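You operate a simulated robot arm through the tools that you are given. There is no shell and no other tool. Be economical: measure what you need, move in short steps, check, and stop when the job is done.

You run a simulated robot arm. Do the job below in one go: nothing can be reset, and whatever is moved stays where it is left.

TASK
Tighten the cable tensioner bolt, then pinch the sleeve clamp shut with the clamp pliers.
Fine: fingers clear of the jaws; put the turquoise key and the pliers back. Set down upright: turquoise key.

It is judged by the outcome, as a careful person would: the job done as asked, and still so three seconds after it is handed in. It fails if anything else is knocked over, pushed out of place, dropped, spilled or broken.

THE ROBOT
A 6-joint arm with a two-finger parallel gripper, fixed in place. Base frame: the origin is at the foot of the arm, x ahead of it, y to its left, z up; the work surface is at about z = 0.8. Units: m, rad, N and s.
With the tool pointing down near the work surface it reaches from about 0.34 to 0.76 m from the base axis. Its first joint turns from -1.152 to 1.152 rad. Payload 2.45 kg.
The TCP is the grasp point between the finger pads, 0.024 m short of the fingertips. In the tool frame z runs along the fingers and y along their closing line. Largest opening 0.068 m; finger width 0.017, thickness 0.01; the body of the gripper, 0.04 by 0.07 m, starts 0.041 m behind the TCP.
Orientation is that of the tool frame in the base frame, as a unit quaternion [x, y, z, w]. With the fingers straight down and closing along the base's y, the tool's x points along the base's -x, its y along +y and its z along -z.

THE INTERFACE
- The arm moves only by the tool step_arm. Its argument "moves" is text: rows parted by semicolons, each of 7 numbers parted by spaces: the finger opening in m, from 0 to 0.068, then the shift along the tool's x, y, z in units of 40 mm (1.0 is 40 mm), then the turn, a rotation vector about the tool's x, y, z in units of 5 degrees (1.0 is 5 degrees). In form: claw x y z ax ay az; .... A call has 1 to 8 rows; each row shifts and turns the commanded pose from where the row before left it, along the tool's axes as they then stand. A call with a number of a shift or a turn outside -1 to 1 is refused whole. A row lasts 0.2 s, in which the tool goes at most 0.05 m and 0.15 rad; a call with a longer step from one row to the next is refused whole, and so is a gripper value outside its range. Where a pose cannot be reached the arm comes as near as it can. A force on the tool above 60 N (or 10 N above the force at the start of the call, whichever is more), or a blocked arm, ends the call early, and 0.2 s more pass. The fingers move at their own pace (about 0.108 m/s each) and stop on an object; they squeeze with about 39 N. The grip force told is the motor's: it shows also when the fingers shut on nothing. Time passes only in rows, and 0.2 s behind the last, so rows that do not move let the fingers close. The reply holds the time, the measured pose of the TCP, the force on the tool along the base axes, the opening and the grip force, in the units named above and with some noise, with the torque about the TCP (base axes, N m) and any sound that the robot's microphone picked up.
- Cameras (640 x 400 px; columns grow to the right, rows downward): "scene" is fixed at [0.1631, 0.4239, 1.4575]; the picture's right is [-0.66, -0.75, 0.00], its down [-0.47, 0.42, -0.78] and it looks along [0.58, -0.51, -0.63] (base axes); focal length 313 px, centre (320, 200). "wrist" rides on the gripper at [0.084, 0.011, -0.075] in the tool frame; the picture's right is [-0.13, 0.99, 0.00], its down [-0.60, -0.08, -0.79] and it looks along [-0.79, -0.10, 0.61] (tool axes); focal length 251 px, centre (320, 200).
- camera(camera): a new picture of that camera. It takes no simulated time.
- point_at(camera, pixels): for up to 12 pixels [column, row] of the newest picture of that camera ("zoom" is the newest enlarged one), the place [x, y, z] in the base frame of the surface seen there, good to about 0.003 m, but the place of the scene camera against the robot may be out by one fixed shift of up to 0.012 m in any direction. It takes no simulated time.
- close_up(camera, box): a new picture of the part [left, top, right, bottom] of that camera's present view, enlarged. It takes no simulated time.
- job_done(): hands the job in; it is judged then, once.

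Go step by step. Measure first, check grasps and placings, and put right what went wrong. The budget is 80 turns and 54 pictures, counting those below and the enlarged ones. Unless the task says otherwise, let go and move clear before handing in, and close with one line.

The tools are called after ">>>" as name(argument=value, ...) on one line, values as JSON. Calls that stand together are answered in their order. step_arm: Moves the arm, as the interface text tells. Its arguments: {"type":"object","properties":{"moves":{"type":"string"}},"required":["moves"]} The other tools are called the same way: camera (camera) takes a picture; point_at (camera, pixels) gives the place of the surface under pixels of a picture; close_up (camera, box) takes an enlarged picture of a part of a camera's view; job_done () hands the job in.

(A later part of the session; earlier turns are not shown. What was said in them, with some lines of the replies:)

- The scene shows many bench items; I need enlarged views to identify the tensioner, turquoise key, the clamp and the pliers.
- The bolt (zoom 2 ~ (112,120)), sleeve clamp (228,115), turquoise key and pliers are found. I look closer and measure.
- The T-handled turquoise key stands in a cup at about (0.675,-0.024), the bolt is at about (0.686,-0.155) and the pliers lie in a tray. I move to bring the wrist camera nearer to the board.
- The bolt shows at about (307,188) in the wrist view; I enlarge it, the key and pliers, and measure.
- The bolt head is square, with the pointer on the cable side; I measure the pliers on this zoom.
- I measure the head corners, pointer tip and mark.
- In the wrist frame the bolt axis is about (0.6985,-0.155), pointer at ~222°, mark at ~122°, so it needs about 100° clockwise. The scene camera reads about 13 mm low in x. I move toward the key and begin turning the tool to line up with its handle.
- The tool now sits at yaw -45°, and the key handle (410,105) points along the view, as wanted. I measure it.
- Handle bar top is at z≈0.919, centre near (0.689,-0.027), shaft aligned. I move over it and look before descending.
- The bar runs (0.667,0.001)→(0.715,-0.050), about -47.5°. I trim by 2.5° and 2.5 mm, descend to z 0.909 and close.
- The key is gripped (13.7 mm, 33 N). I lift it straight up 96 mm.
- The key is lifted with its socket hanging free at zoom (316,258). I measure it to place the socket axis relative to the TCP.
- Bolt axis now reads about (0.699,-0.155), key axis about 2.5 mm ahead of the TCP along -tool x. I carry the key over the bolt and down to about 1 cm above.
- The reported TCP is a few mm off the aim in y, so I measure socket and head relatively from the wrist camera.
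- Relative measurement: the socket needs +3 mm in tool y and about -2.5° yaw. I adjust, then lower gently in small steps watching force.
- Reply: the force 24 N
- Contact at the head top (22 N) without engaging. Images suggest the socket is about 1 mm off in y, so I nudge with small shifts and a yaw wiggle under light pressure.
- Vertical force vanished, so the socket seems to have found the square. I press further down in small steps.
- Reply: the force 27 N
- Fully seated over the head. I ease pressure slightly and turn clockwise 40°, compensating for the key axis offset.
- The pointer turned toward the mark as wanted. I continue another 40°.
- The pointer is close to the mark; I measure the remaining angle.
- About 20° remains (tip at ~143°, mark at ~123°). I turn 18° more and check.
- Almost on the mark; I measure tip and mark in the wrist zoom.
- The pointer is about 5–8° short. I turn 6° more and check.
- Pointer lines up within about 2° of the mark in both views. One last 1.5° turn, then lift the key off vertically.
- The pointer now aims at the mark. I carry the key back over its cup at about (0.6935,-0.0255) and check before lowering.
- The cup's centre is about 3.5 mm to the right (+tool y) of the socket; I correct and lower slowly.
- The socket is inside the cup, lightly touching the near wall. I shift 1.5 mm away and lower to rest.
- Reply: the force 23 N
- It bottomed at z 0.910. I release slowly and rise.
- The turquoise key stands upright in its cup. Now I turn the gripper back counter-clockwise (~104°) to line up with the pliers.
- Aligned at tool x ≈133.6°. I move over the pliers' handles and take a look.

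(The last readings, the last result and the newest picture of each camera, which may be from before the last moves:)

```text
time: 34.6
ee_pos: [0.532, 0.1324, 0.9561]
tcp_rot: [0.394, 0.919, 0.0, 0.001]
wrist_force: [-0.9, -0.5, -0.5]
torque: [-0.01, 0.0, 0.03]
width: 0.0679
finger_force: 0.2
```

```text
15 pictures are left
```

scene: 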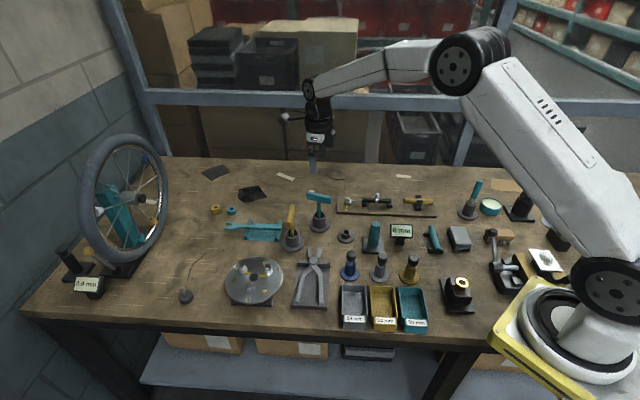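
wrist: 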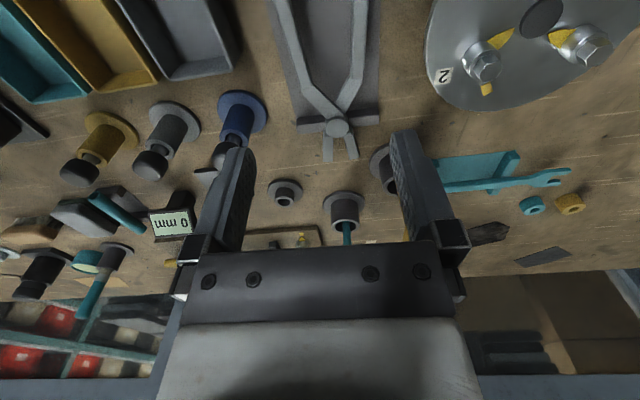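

The pliers appear centred at (330,60); I measure handles, pivot, jaws, tray and the neighbouring disc.

>>> point_at(camera="wrist", pixels=[[338, 127], [329, 158], [351, 155], [303, 85], [350, 100], [290, 40], [357, 45], [283, 10], [360, 10], [322, 60], [430, 60], [375, 80]])

>>> close_up(camera="wrist", box=[250, 0, 442, 170])

```text
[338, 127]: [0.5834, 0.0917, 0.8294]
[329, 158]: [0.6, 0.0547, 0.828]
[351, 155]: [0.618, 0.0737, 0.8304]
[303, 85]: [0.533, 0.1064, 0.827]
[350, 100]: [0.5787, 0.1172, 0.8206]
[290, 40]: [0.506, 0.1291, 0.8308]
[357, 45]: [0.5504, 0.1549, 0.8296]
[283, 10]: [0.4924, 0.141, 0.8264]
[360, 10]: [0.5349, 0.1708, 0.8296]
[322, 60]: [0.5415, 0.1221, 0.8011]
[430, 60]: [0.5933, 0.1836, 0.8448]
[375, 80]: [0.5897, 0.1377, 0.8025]
```

```text
2.35 times, centred on (346, 85) of wrist
```

zoom: 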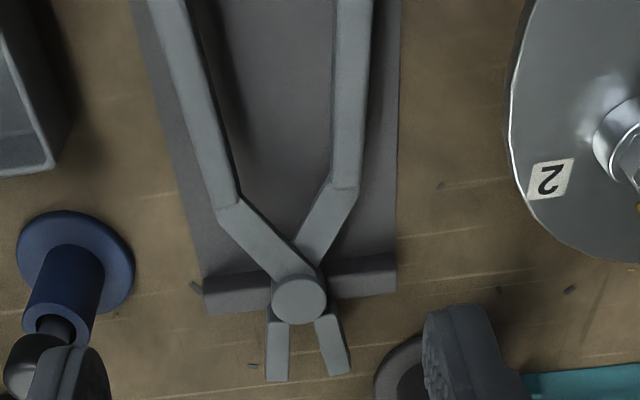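

Near-range geometry: handle centreline is +4.6 mm in tool y at the grip place and rotated −3.7°. I correct, then descend to z 0.834 with fingers outside the handles.

>>> step_arm(moves="0.068 0 0.115 0 0 0 -0.75;0.068 0 0 0.7 0 0 0;0.068 0 0 0.7 0 0 0;0.068 0 0 0.6 0 0 0;0.068 0 0 0 0 0 0")

>>> camera(camera="wrist")

```text
time: 35.8
ee_pos: [0.534, 0.1353, 0.8778]
tcp_rot: [0.364, 0.931, 0.0, -0.001]
wrist_force: [-0.3, 0.1, -0.3]
torque: [0.0, 0.02, 0.02]
width: 0.0682
finger_force: 0.0
```

```text
13 pictures are left
```

wrist: 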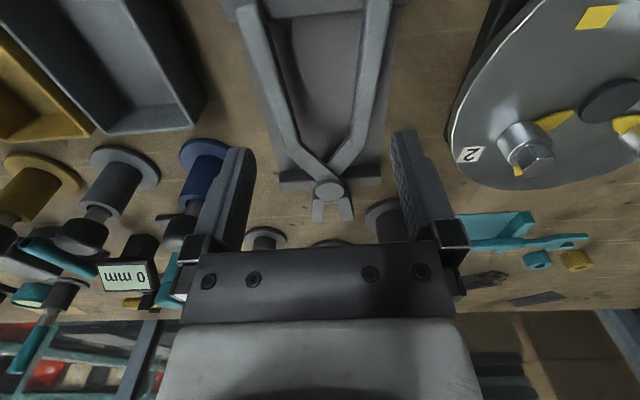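

At the grip depth the handles sit at y ≈ ±25 mm, centred between the fingers. I descend the last 44 mm and close lightly to 0.056.

>>> step_arm(moves="0.068 0 0 0.5 0 0 0;0.068 0 0 0.4 0 0 0;0.068 0 0 0.21 0 0 0;0.068 0 0 0 0 0 0;0.06 0 0 0 0 0 0;0.057 0 0 0 0 0 0;0.057 0 0 0 0 0 0")

```text
time: 37.4
ee_pos: [0.5348, 0.136, 0.8329]
tcp_rot: [0.364, 0.931, 0.0, 0.0]
wrist_force: [-1.2, 0.7, 5.7]
torque: [0.16, -0.13, 0.03]
width: 0.0588
finger_force: 6.3
```

Handles touched at 58.8 mm with 6 N; I squeeze a bit further to learn the stiffness.

>>> step_arm(moves="0.054 0 0 -0.03 0 0 0;0.054 0 0 0 0 0 0")

```text
time: 38.0
ee_pos: [0.5349, 0.1363, 0.8332]
tcp_rot: [0.364, 0.932, 0.0, 0.0]
wrist_force: [0.5, 0.1, -1.9]
torque: [0.03, 0.01, -0.01]
width: 0.055
finger_force: 4.8
```

The handles yield softly (55 mm, ~5 N), so the pliers can be held partly open. I lift slowly and check.

>>> step_arm(moves="0.054 0 0 -0.2 0 0 0;0.054 0 0 -0.3 0 0 0;0.054 0 0 -0.4 0 0 0;0.054 0 0 -0.6 0 0 0;0.054 0 0 -0.6 0 0 0;0.054 0 0 0 0 0 0")

>>> camera(camera="wrist")

```text
time: 39.4
ee_pos: [0.5351, 0.1346, 0.9199]
tcp_rot: [0.363, 0.932, 0.0, 0.0]
wrist_force: [0.1, -0.4, -0.9]
torque: [0.02, 0.02, -0.01]
width: 0.0554
finger_force: 4.2
```

```text
12 pictures are left
```

wrist: 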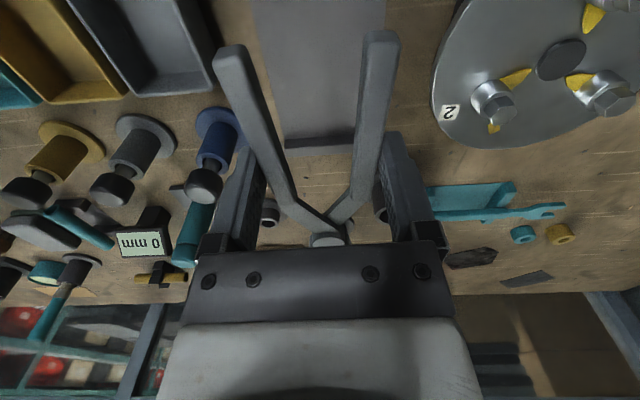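

The pliers are held level and open. I raise and turn them clockwise ~92° so that the jaws will point along the sleeve from the bolt side.

>>> step_arm(moves="0.054 0 0 -0.3 0 0 1;0.054 0 0 -0.3 0 0 1;0.054 0 0 -0.3 0 0 1;0.054 0 0 -0.3 0 0 1;0.054 0 0 -0.3 0 0 1;0.054 0 0 -0.3 0 0 1;0.054 0 0 -0.3 0 0 1;0.054 0 0 -0.3 0 0 1")

>>> step_arm(moves="0.054 0 0 0 0 0 1;0.054 0 0 0 0 0 1;0.054 0 0 0 0 0 1;0.054 0 0 0 0 0 1;0.054 0 0 0 0 0 1;0.054 0 0 0 0 0 1;0.054 0 0 0 0 0 1;0.054 0 0 0 0 0 1")

>>> step_arm(moves="0.054 0 0 0 0 0 1;0.054 0 0 0 0 0 1;0.054 0 0 0 0 0 0.5;0.054 0 0 0 0 0 0")

```text
time: 41.2
ee_pos: [0.5351, 0.1362, 1.0125]
tcp_rot: [0.661, 0.75, 0.001, 0.0]
wrist_force: [-0.8, -0.4, -1.5]
torque: [0.01, 0.01, 0.0]
width: 0.0553
finger_force: 4.4
```

```text
time: 43.0
ee_pos: [0.5339, 0.1355, 1.0136]
tcp_rot: [0.878, 0.479, 0.0, 0.0]
wrist_force: [-0.8, -0.2, -1.4]
torque: [0.01, -0.03, 0.01]
width: 0.0549
finger_force: 4.2
```

```text
time: 44.0
ee_pos: [0.535, 0.1373, 1.0143]
tcp_rot: [0.925, 0.38, 0.0, 0.0]
wrist_force: [0.2, -0.2, -1.5]
torque: [-0.02, -0.03, 0.01]
width: 0.0551
finger_force: 4.2
```

Tool x is at 44.7°. I carry the pliers over toward the bolt/sleeve at safe height.

>>> step_arm(moves="0.054 -0.26 1 0 0 0 0;0.054 -0.26 1 0 0 0 0;0.054 -0.26 1 0 0 0 0;0.054 -0.26 1 0 0 0 0;0.054 -0.26 1 0 0 0 0;0.054 -0.26 1 0 0 0 0;0.054 -0.26 1 0 0 0 0;0.054 -0.26 1 0 0 0 0")

>>> step_arm(moves="0.054 0 0 0.6 0 0 0;0.054 0 0 0.6 0 0 0;0.054 0 0 0 0 0 0")

>>> camera(camera="wrist")

>>> close_up(camera="scene", box=[320, 150, 420, 220])

```text
time: 45.8
ee_pos: [0.7018, -0.1524, 1.013]
tcp_rot: [0.924, 0.382, 0.001, 0.0]
wrist_force: [-0.1, 0.0, -1.6]
torque: [0.02, 0.0, -0.03]
width: 0.0551
finger_force: 4.3
```

```text
time: 46.6
ee_pos: [0.701, -0.1502, 0.9659]
tcp_rot: [0.925, 0.38, 0.0, 0.001]
wrist_force: [-0.2, 0.2, -1.6]
torque: [0.0, 0.03, -0.02]
width: 0.0554
finger_force: 4.1
```

```text
11 pictures are left
```

wrist: 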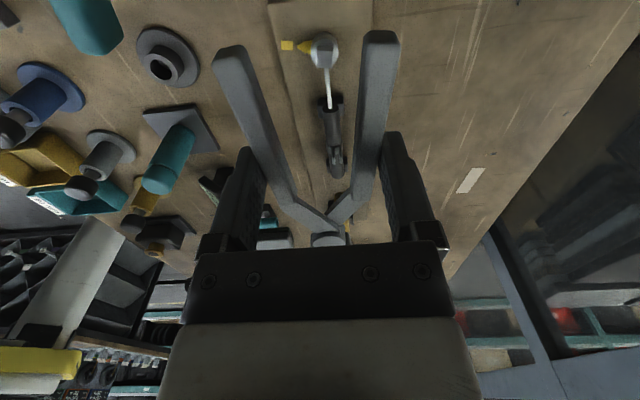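

```text
5.71 times, centred on (370, 185) of scene
```

zoom: 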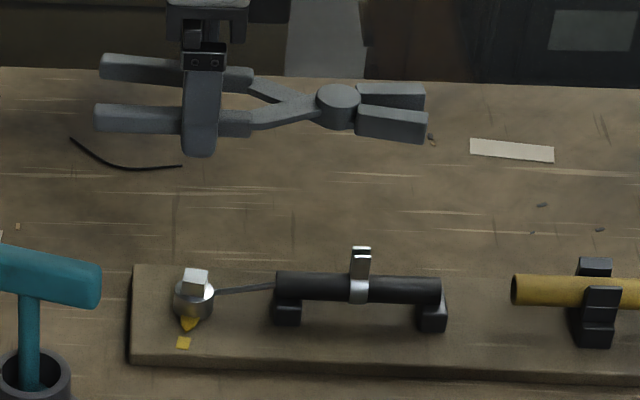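

Both ears (wrist (337,155), zoom (361,255)) and the pliers (pivot zoom (338,105), jaw tips (425,95)/(426,125)) are visible. I measure them relatively.

>>> point_at(camera="zoom", pixels=[[338, 98], [420, 112], [420, 90], [420, 132], [362, 112], [215, 122], [361, 262], [361, 275], [361, 249], [360, 292], [196, 275], [430, 288]])

>>> point_at(camera="wrist", pixels=[[337, 150], [337, 158], [338, 165], [334, 125], [337, 175], [324, 45], [325, 240], [288, 190], [362, 185], [335, 145]])

>>> close_up(camera="wrist", box=[290, 90, 390, 250])

```text
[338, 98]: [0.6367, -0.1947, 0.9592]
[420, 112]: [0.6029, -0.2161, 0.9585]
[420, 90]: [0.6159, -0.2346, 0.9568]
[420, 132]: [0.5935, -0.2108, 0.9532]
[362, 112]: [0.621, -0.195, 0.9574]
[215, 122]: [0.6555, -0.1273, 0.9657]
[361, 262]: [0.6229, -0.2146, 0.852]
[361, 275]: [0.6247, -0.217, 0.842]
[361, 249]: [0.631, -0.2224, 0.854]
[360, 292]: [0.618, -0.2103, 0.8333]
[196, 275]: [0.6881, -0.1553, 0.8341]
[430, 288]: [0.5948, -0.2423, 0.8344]
```

```text
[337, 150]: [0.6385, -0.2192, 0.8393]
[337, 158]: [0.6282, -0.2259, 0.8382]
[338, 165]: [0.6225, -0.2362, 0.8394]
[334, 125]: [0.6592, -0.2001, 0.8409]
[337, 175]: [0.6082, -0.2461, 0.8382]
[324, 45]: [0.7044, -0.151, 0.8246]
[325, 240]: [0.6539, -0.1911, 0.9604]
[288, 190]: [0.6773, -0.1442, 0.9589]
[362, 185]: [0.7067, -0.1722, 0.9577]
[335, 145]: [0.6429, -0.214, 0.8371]
```

```text
2.50 times, centred on (340, 170) of wrist
```

zoom: 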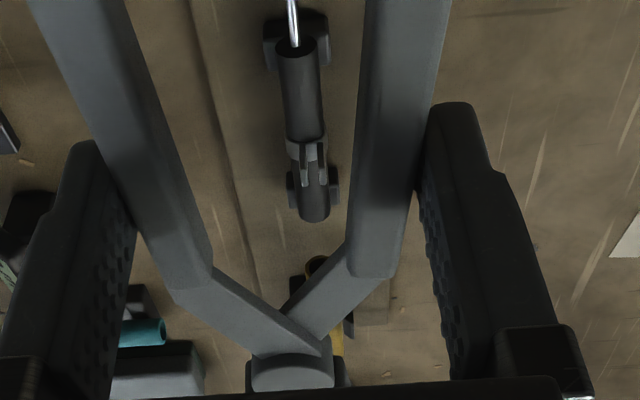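

The ears lie about +9 mm in tool y from the jaw centreline, and the jaw gap is narrow (~14 mm vs ~11 mm ears). I open the grip slightly, shift to use the jaw-tip region, and check the hold.

>>> step_arm(moves="0.0545 0 0.11 0 0 0 0;0.055 0.15 0.11 0 0 0 0;0.055 0 0 0 0 0 0")

```text
time: 47.4
ee_pos: [0.7118, -0.1518, 0.9669]
tcp_rot: [0.925, 0.381, -0.001, 0.0]
wrist_force: [0.4, -0.1, -1.8]
torque: [0.03, 0.0, 0.02]
width: 0.056
finger_force: 4.1
```

Grip force holds at 4.1 N. One more millimetre of opening, and lower to just above the ears.

>>> step_arm(moves="0.0555 0 0 0 0 0 0;0.056 0 0 0.4 0 0 0;0.056 0 0 0.6 0 0 0;0.056 0 0 0.6 0 0 0;0.056 0 0 0.4 0 0 0;0.056 0 0 0 0 0 0")

>>> close_up(camera="scene", box=[330, 170, 400, 214])

```text
time: 48.8
ee_pos: [0.7113, -0.1523, 0.8862]
tcp_rot: [0.924, 0.381, 0.001, 0.0]
wrist_force: [-0.2, -0.1, -2.0]
torque: [0.02, -0.04, -0.02]
width: 0.0565
finger_force: 3.4
```

```text
9.09 times, centred on (365, 192) of scene
```

zoom: 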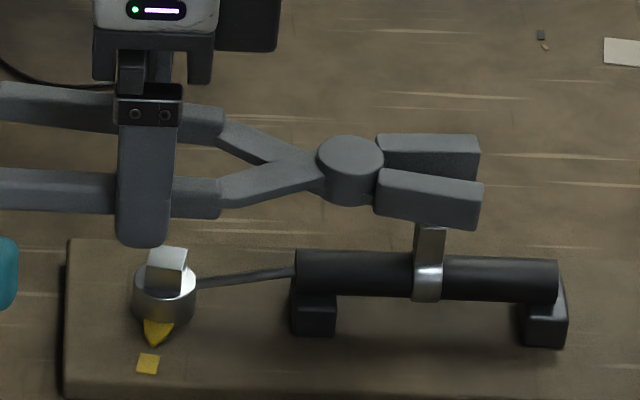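

The ears are nearly under the jaw gap; I zoom further to compare gap and ear positions precisely.

>>> close_up(camera="scene", box=[364, 182, 388, 202])

>>> point_at(camera="zoom", pixels=[[300, 40], [300, 85], [300, 110], [300, 140], [300, 170], [420, 110], [420, 90], [420, 75], [280, 260], [280, 290], [430, 50], [430, 130]])

```text
16.00 times, centred on (376, 192) of scene
```

zoom: 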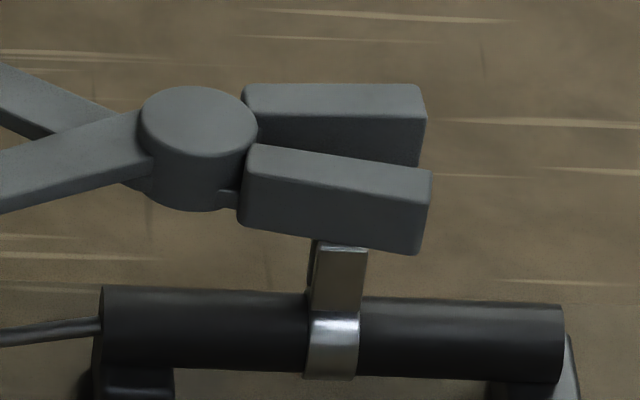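

```text
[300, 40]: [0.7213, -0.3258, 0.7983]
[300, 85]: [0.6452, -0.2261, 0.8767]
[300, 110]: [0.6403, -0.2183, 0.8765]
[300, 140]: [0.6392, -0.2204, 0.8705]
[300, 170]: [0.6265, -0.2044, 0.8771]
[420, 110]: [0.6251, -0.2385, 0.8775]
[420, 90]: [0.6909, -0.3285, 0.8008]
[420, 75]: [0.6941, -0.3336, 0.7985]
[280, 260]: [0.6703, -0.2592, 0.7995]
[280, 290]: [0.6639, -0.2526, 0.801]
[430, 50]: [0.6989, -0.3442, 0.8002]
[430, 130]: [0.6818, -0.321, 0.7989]
```

Jaw gap measures ~13–16.7 mm against ~11.5 mm across the ears; both views ask for about −1.8 mm in tool y, and 4 mm more toward the jaw tips gives more room. I adjust and lower a little into the ears.

>>> step_arm(moves="0.0565 0.1 -0.045 0 0 0 0;0.0565 0 0 0.1 0 0 0;0.0565 0 0 0.1 0 0 0;0.0565 0 0 0.1 0 0 0;0.0565 0 0 0 0 0 0")

>>> close_up(camera="scene", box=[364, 182, 388, 202])

```text
time: 50.0
ee_pos: [0.7127, -0.1475, 0.8731]
tcp_rot: [0.925, 0.381, 0.001, 0.0]
wrist_force: [-0.3, -0.4, -2.2]
torque: [0.04, -0.07, 0.01]
width: 0.0581
finger_force: 2.8
```

```text
16.00 times, centred on (376, 192) of scene
```

zoom: 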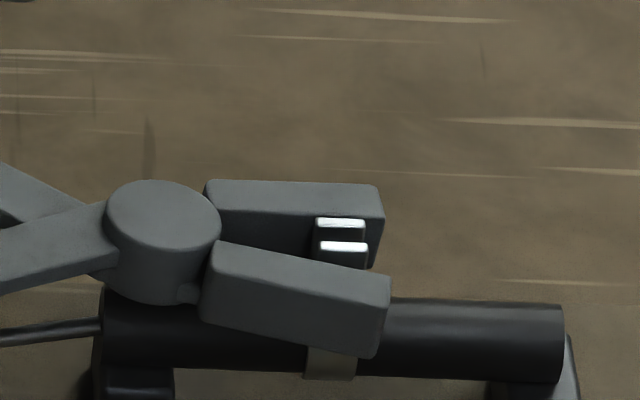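

The jaws now straddle both ears (white tops at (340,222) and (343,247)), but the pliers sank ~9 mm more than the arm moved. I check how they sit in the fingers before squeezing.

>>> camera(camera="wrist")

>>> close_up(camera="scene", box=[324, 166, 396, 214])

```text
5 pictures are left
```

wrist: 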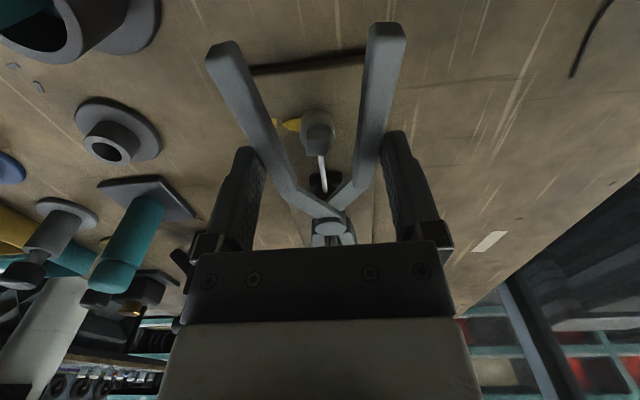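

```text
8.33 times, centred on (360, 190) of scene
```

zoom: 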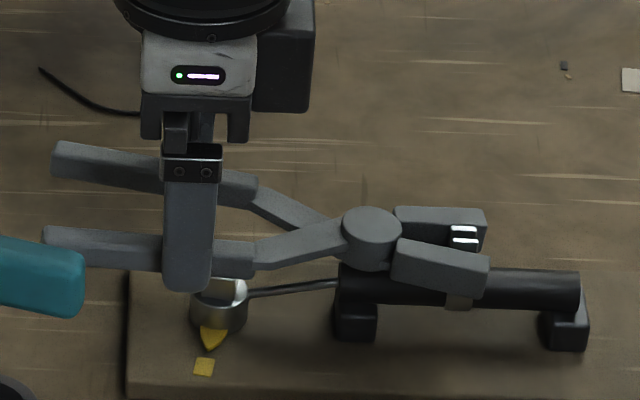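

The pliers pitched slightly jaw-down in the grip but the jaws sit around the ears at the right height. I squeeze in stages.

>>> step_arm(moves="0.052 0 0 0 0 0 0;0.047 0 0 0 0 0 0;0.042 0 0 0 0 0 0;0.035 0 0 0 0 0 0;0.025 0 0 0 0 0 0;0.01 0 0 0 0 0 0;0 0 0 0 0 0 0;0 0 0 0 0 0 0")

>>> close_up(camera="scene", box=[364, 182, 388, 202])

```text
time: 51.8
ee_pos: [0.7137, -0.147, 0.8739]
tcp_rot: [0.925, 0.381, 0.001, 0.0]
wrist_force: [1.9, 17.2, 0.0]
torque: [0.38, -0.05, -0.71]
width: 0.0389
finger_force: 38.8
```

```text
16.00 times, centred on (376, 192) of scene
```

zoom: 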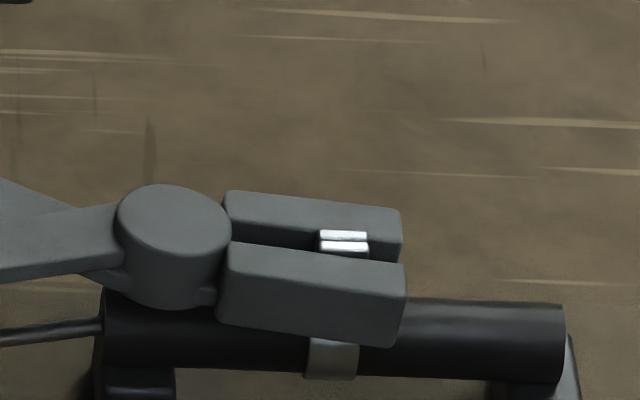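

The ears are pinched together (tops nearly touching) at full 39 N squeeze. I relieve the side load slightly and hold to make sure it is fully shut.

>>> step_arm(moves="0 0.01 -0.03 0 0 0 0;0 0.01 -0.03 0 0 0 0;0 0 0 0 0 0 0;0 0 0 0 0 0 0;0 0 0 0 0 0 0")

```text
time: 53.0
ee_pos: [0.7128, -0.1462, 0.8735]
tcp_rot: [0.925, 0.381, 0.0, 0.001]
wrist_force: [9.8, 3.9, -0.6]
torque: [0.2, -0.39, 0.99]
width: 0.0383
finger_force: 39.2
```

The clamp is shut. I open the pliers to 50 mm (still holding them) and lift straight up.

>>> step_arm(moves="0.042 0 0 0 0 0 0;0.046 0 0 0 0 0 0;0.049 0 0 0 0 0 0;0.049 0 0 -0.15 0 0 0;0.049 0 0 -0.3 0 0 0;0.049 0 0 -0.4 0 0 0;0.049 0 0 -0.5 0 0 0;0.049 0 0 0 0 0 0")

>>> close_up(camera="scene", box=[320, 155, 400, 215])

```text
time: 54.8
ee_pos: [0.7114, -0.1442, 0.9291]
tcp_rot: [0.924, 0.381, 0.0, 0.0]
wrist_force: [-0.5, -0.1, -0.9]
torque: [0.06, -0.04, 0.01]
width: 0.0512
finger_force: 5.2
```

```text
6.67 times, centred on (360, 185) of scene
```

zoom: 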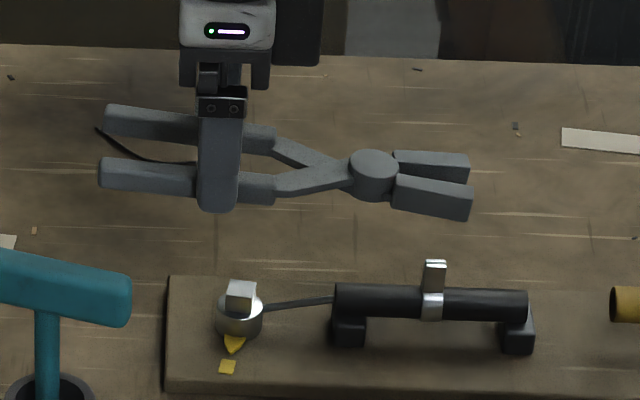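

The clamp stays shut and the pliers are free. I measure their pitch for the return.

>>> point_at(camera="zoom", pixels=[[373, 165], [462, 158], [465, 190], [150, 115], [115, 165], [180, 168], [265, 135], [260, 182], [120, 112], [320, 172]])

```text
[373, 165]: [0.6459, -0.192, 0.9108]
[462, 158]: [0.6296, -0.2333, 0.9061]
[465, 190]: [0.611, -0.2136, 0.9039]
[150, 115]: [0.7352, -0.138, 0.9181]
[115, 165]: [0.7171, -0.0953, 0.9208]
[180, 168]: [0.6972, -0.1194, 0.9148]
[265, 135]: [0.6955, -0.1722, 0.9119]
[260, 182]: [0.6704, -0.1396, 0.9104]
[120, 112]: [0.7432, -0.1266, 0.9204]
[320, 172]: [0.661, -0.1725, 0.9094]
```

Pliers droop ~5° and slid a few mm but are secure. I raise and carry them back toward the tray.

>>> step_arm(moves="0.049 0 0 -0.7 0 0 0;0.049 0 0 -0.7 0 0 0;0.049 0 0 -0.6 0 0 0;0.049 0.204 -0.901 0 0 0 0;0.049 0.204 -0.901 0 0 0 0;0.049 0.204 -0.901 0 0 0 0;0.049 0.204 -0.901 0 0 0 0;0.049 0.204 -0.901 0 0 0 0")

>>> step_arm(moves="0.049 0.204 -0.901 0 0 0 0;0.049 0.204 -0.901 0 0 0 0;0.049 0.204 -0.901 0 0 0 0;0.049 0.204 -0.901 0 0 0 0;0.049 0 0 0 0 0 -1;0.049 0 0 0 0 0 -1;0.049 0 0 0 0 0 -1;0.049 0 0 0 0 0 -1")

>>> step_arm(moves="0.049 0 0 0 0 0 -1;0.049 0 0 0 0 0 -1;0.049 0 0 0 0 0 -1;0.049 0 0 0 0 0 -1;0.049 0 0 0 0 0 -1;0.049 0 0 0 0 0 -1;0.049 0 0 0 0 0 -1;0.049 0 0 0 0 0 -1")

>>> step_arm(moves="0.049 0 0 0 0 0 -1;0.049 0 0 0 0 0 -1;0.049 0 0 0 0 0 -1;0.049 0 0 0 0 0 -1;0.049 0 0 0 0 0 -1;0.049 0 0 0 0 0 -1;0.049 0 0 0 0 0 -0.5;0.049 0 0 0 0 0 0")

```text
time: 56.6
ee_pos: [0.613, 0.0118, 1.0081]
tcp_rot: [0.925, 0.38, -0.001, -0.001]
wrist_force: [0.0, 0.7, -1.9]
torque: [0.0, -0.02, -0.02]
width: 0.0513
finger_force: 5.0
```

```text
time: 58.4
ee_pos: [0.5357, 0.137, 1.009]
tcp_rot: [0.844, 0.536, 0.0, 0.0]
wrist_force: [0.4, 0.7, -1.4]
torque: [0.02, -0.01, 0.01]
width: 0.051
finger_force: 5.3
```

```text
time: 60.2
ee_pos: [0.5363, 0.1374, 1.0085]
tcp_rot: [0.609, 0.793, -0.001, -0.001]
wrist_force: [0.5, 0.0, -2.1]
torque: [0.02, 0.02, 0.01]
width: 0.0512
finger_force: 4.4
```

```text
time: 62.0
ee_pos: [0.5355, 0.1358, 1.008]
tcp_rot: [0.364, 0.931, 0.0, -0.001]
wrist_force: [-0.1, -0.2, -1.0]
torque: [0.03, 0.02, 0.01]
width: 0.0511
finger_force: 5.0
```

Back over the tray at the pick pose. I level the pliers (−5.5° pitch) and lower to about 6 cm above, then look.

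>>> step_arm(moves="0.049 0 0 0 0 -0.6 0;0.049 0 0 0 0 -0.5 0;0.049 -0.05 0 0.6 0 0 0;0.049 -0.05 0 0.6 0 0 0;0.049 -0.04 0 0.6 0 0 0;0.049 -0.04 0 0.5 0 0 0;0.049 0 0 0 0 0 0")

>>> camera(camera="wrist")

```text
time: 63.6
ee_pos: [0.5474, 0.1258, 0.9191]
tcp_rot: [0.364, 0.93, -0.018, 0.045]
wrist_force: [-0.7, -0.7, -1.2]
torque: [0.02, 0.05, 0.0]
width: 0.0512
finger_force: 4.6
```

```text
1 pictures are left
```

wrist: 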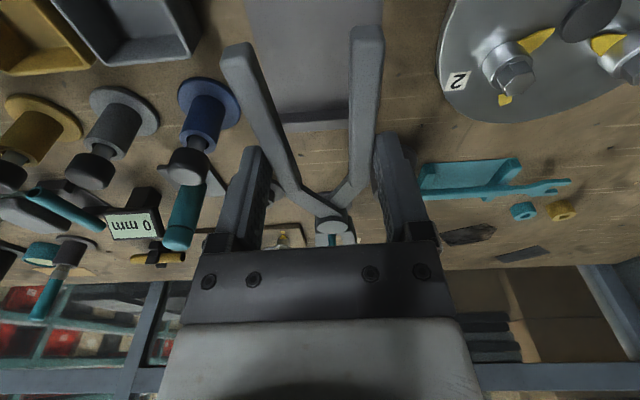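

The tilt drifted the TCP ~16 mm toward the jaws; I correct along tool x and lower to just above contact.

>>> step_arm(moves="0.049 0.4 0 0 0 0 0;0.049 0.05 0 0.5 0 0 0;0.049 0.05 0 0.5 0 0 0;0.049 0.05 0 0.4 0 0 0;0.049 0.03 0 0.15 0 0 0;0.049 0 0 0 0 0 0")

```text
time: 65.0
ee_pos: [0.5347, 0.138, 0.852]
tcp_rot: [0.364, 0.93, -0.018, 0.046]
wrist_force: [1.0, -0.6, -1.1]
torque: [0.0, 0.05, 0.01]
width: 0.051
finger_force: 5.1
```

Position matches the pick pose. I lower the last ~11 mm gently.

>>> step_arm(moves="0.049 0.01 0 0.1 0 0 0;0.049 0.01 0 0.08 0 0 0;0.049 0.005 0 0.05 0 0 0;0.049 0 0 0 0 0 0")

```text
time: 66.0
ee_pos: [0.5347, 0.1371, 0.8428]
tcp_rot: [0.364, 0.93, -0.018, 0.045]
wrist_force: [-0.2, -0.1, -1.6]
torque: [0.06, 0.03, 0.04]
width: 0.0512
finger_force: 5.4
```

>>> step_arm(moves="0.049 0.004 0 0.05 0 0 0;0.049 0.004 0 0.05 0 0 0;0.049 0.004 0 0.05 0 0 0;0.049 0 0 0 0 0 0")

```text
time: 67.0
ee_pos: [0.5347, 0.1362, 0.8393]
tcp_rot: [0.364, 0.93, -0.017, 0.045]
wrist_force: [0.7, -0.5, 4.7]
torque: [0.0, 0.0, 0.04]
width: 0.0501
finger_force: 3.3
```

Contact at z 0.839 (≈6 N up): the pliers rest in the tray. I open gradually and withdraw straight up.

>>> step_arm(moves="0.052 0 0 0 0 0 0;0.055 0 0 0 0 0 0;0.058 0 0 0 0 0 0;0.061 0 0 0 0 0 0;0.068 0 0 0 0 0 0;0.068 0 0 0 0 0 0;0.068 0.01 0 -0.1 0 0 0;0.068 0 0 0 0 0 0")

```text
time: 68.8
ee_pos: [0.5331, 0.1376, 0.8419]
tcp_rot: [0.364, 0.93, -0.017, 0.044]
wrist_force: [0.3, 0.4, -0.1]
torque: [0.04, 0.0, 0.02]
width: 0.068
finger_force: 0.1
```

The fingers are free of load. I rise vertically, level the tool, and check with the last picture.

>>> step_arm(moves="0.068 -0.03 0 -0.3 0 0 0;0.068 -0.06 0 -0.6 0 0 0;0.068 -0.08 0 -0.8 0 0 0;0.068 -0.08 0 -0.8 0 0 0;0.068 -0.08 0 -0.8 0 0 0;0.068 -0.08 0 -0.8 0 0.6 0;0.068 0 0 -0.5 0 0.5 0;0.068 0 0 0 0 0 0")

>>> camera(camera="scene")

```text
time: 70.6
ee_pos: [0.5349, 0.1376, 1.0255]
tcp_rot: [0.364, 0.932, 0.0, 0.0]
wrist_force: [0.5, 0.1, -0.3]
torque: [0.02, 0.04, -0.03]
width: 0.068
finger_force: 0.1
```

```text
0 pictures are left
```

scene: 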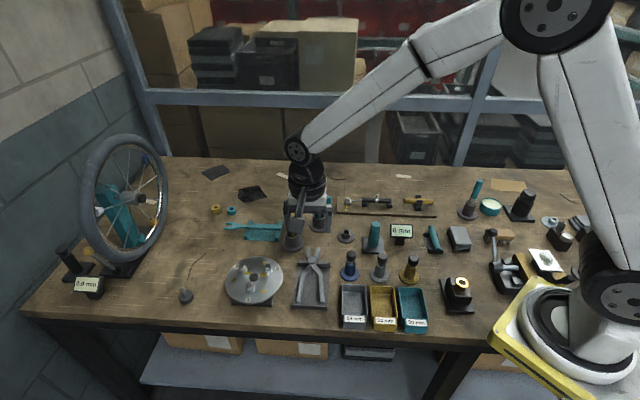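

The pliers lie in their tray at (312,278) as before; a last depth check of them and nearby items (no picture needed).

>>> point_at(camera="scene", pixels=[[313, 260], [309, 250], [320, 251], [302, 277], [321, 277], [297, 301], [321, 302]])

```text
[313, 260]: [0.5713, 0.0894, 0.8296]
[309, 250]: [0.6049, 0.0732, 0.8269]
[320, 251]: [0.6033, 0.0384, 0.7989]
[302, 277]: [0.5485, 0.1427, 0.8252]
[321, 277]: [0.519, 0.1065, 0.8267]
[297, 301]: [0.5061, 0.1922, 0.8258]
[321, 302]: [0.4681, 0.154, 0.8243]
```

The heights match the starting readings (pivot z 0.830, handles about 0.825), so the pliers lie flat in their tray. The arm is clear, so I hand the job in.

>>> job_done()

```text
The job is handed in.
```

The tensioner bolt is turned clockwise until its pointer lines up with the yellow mark, to within about 2°. The sleeve clamp is pinched shut and stayed shut after I let go. The turquoise key stands upright in its cup and the pliers lie flat in their tray. The fingers stayed on the handles, clear of the jaws.
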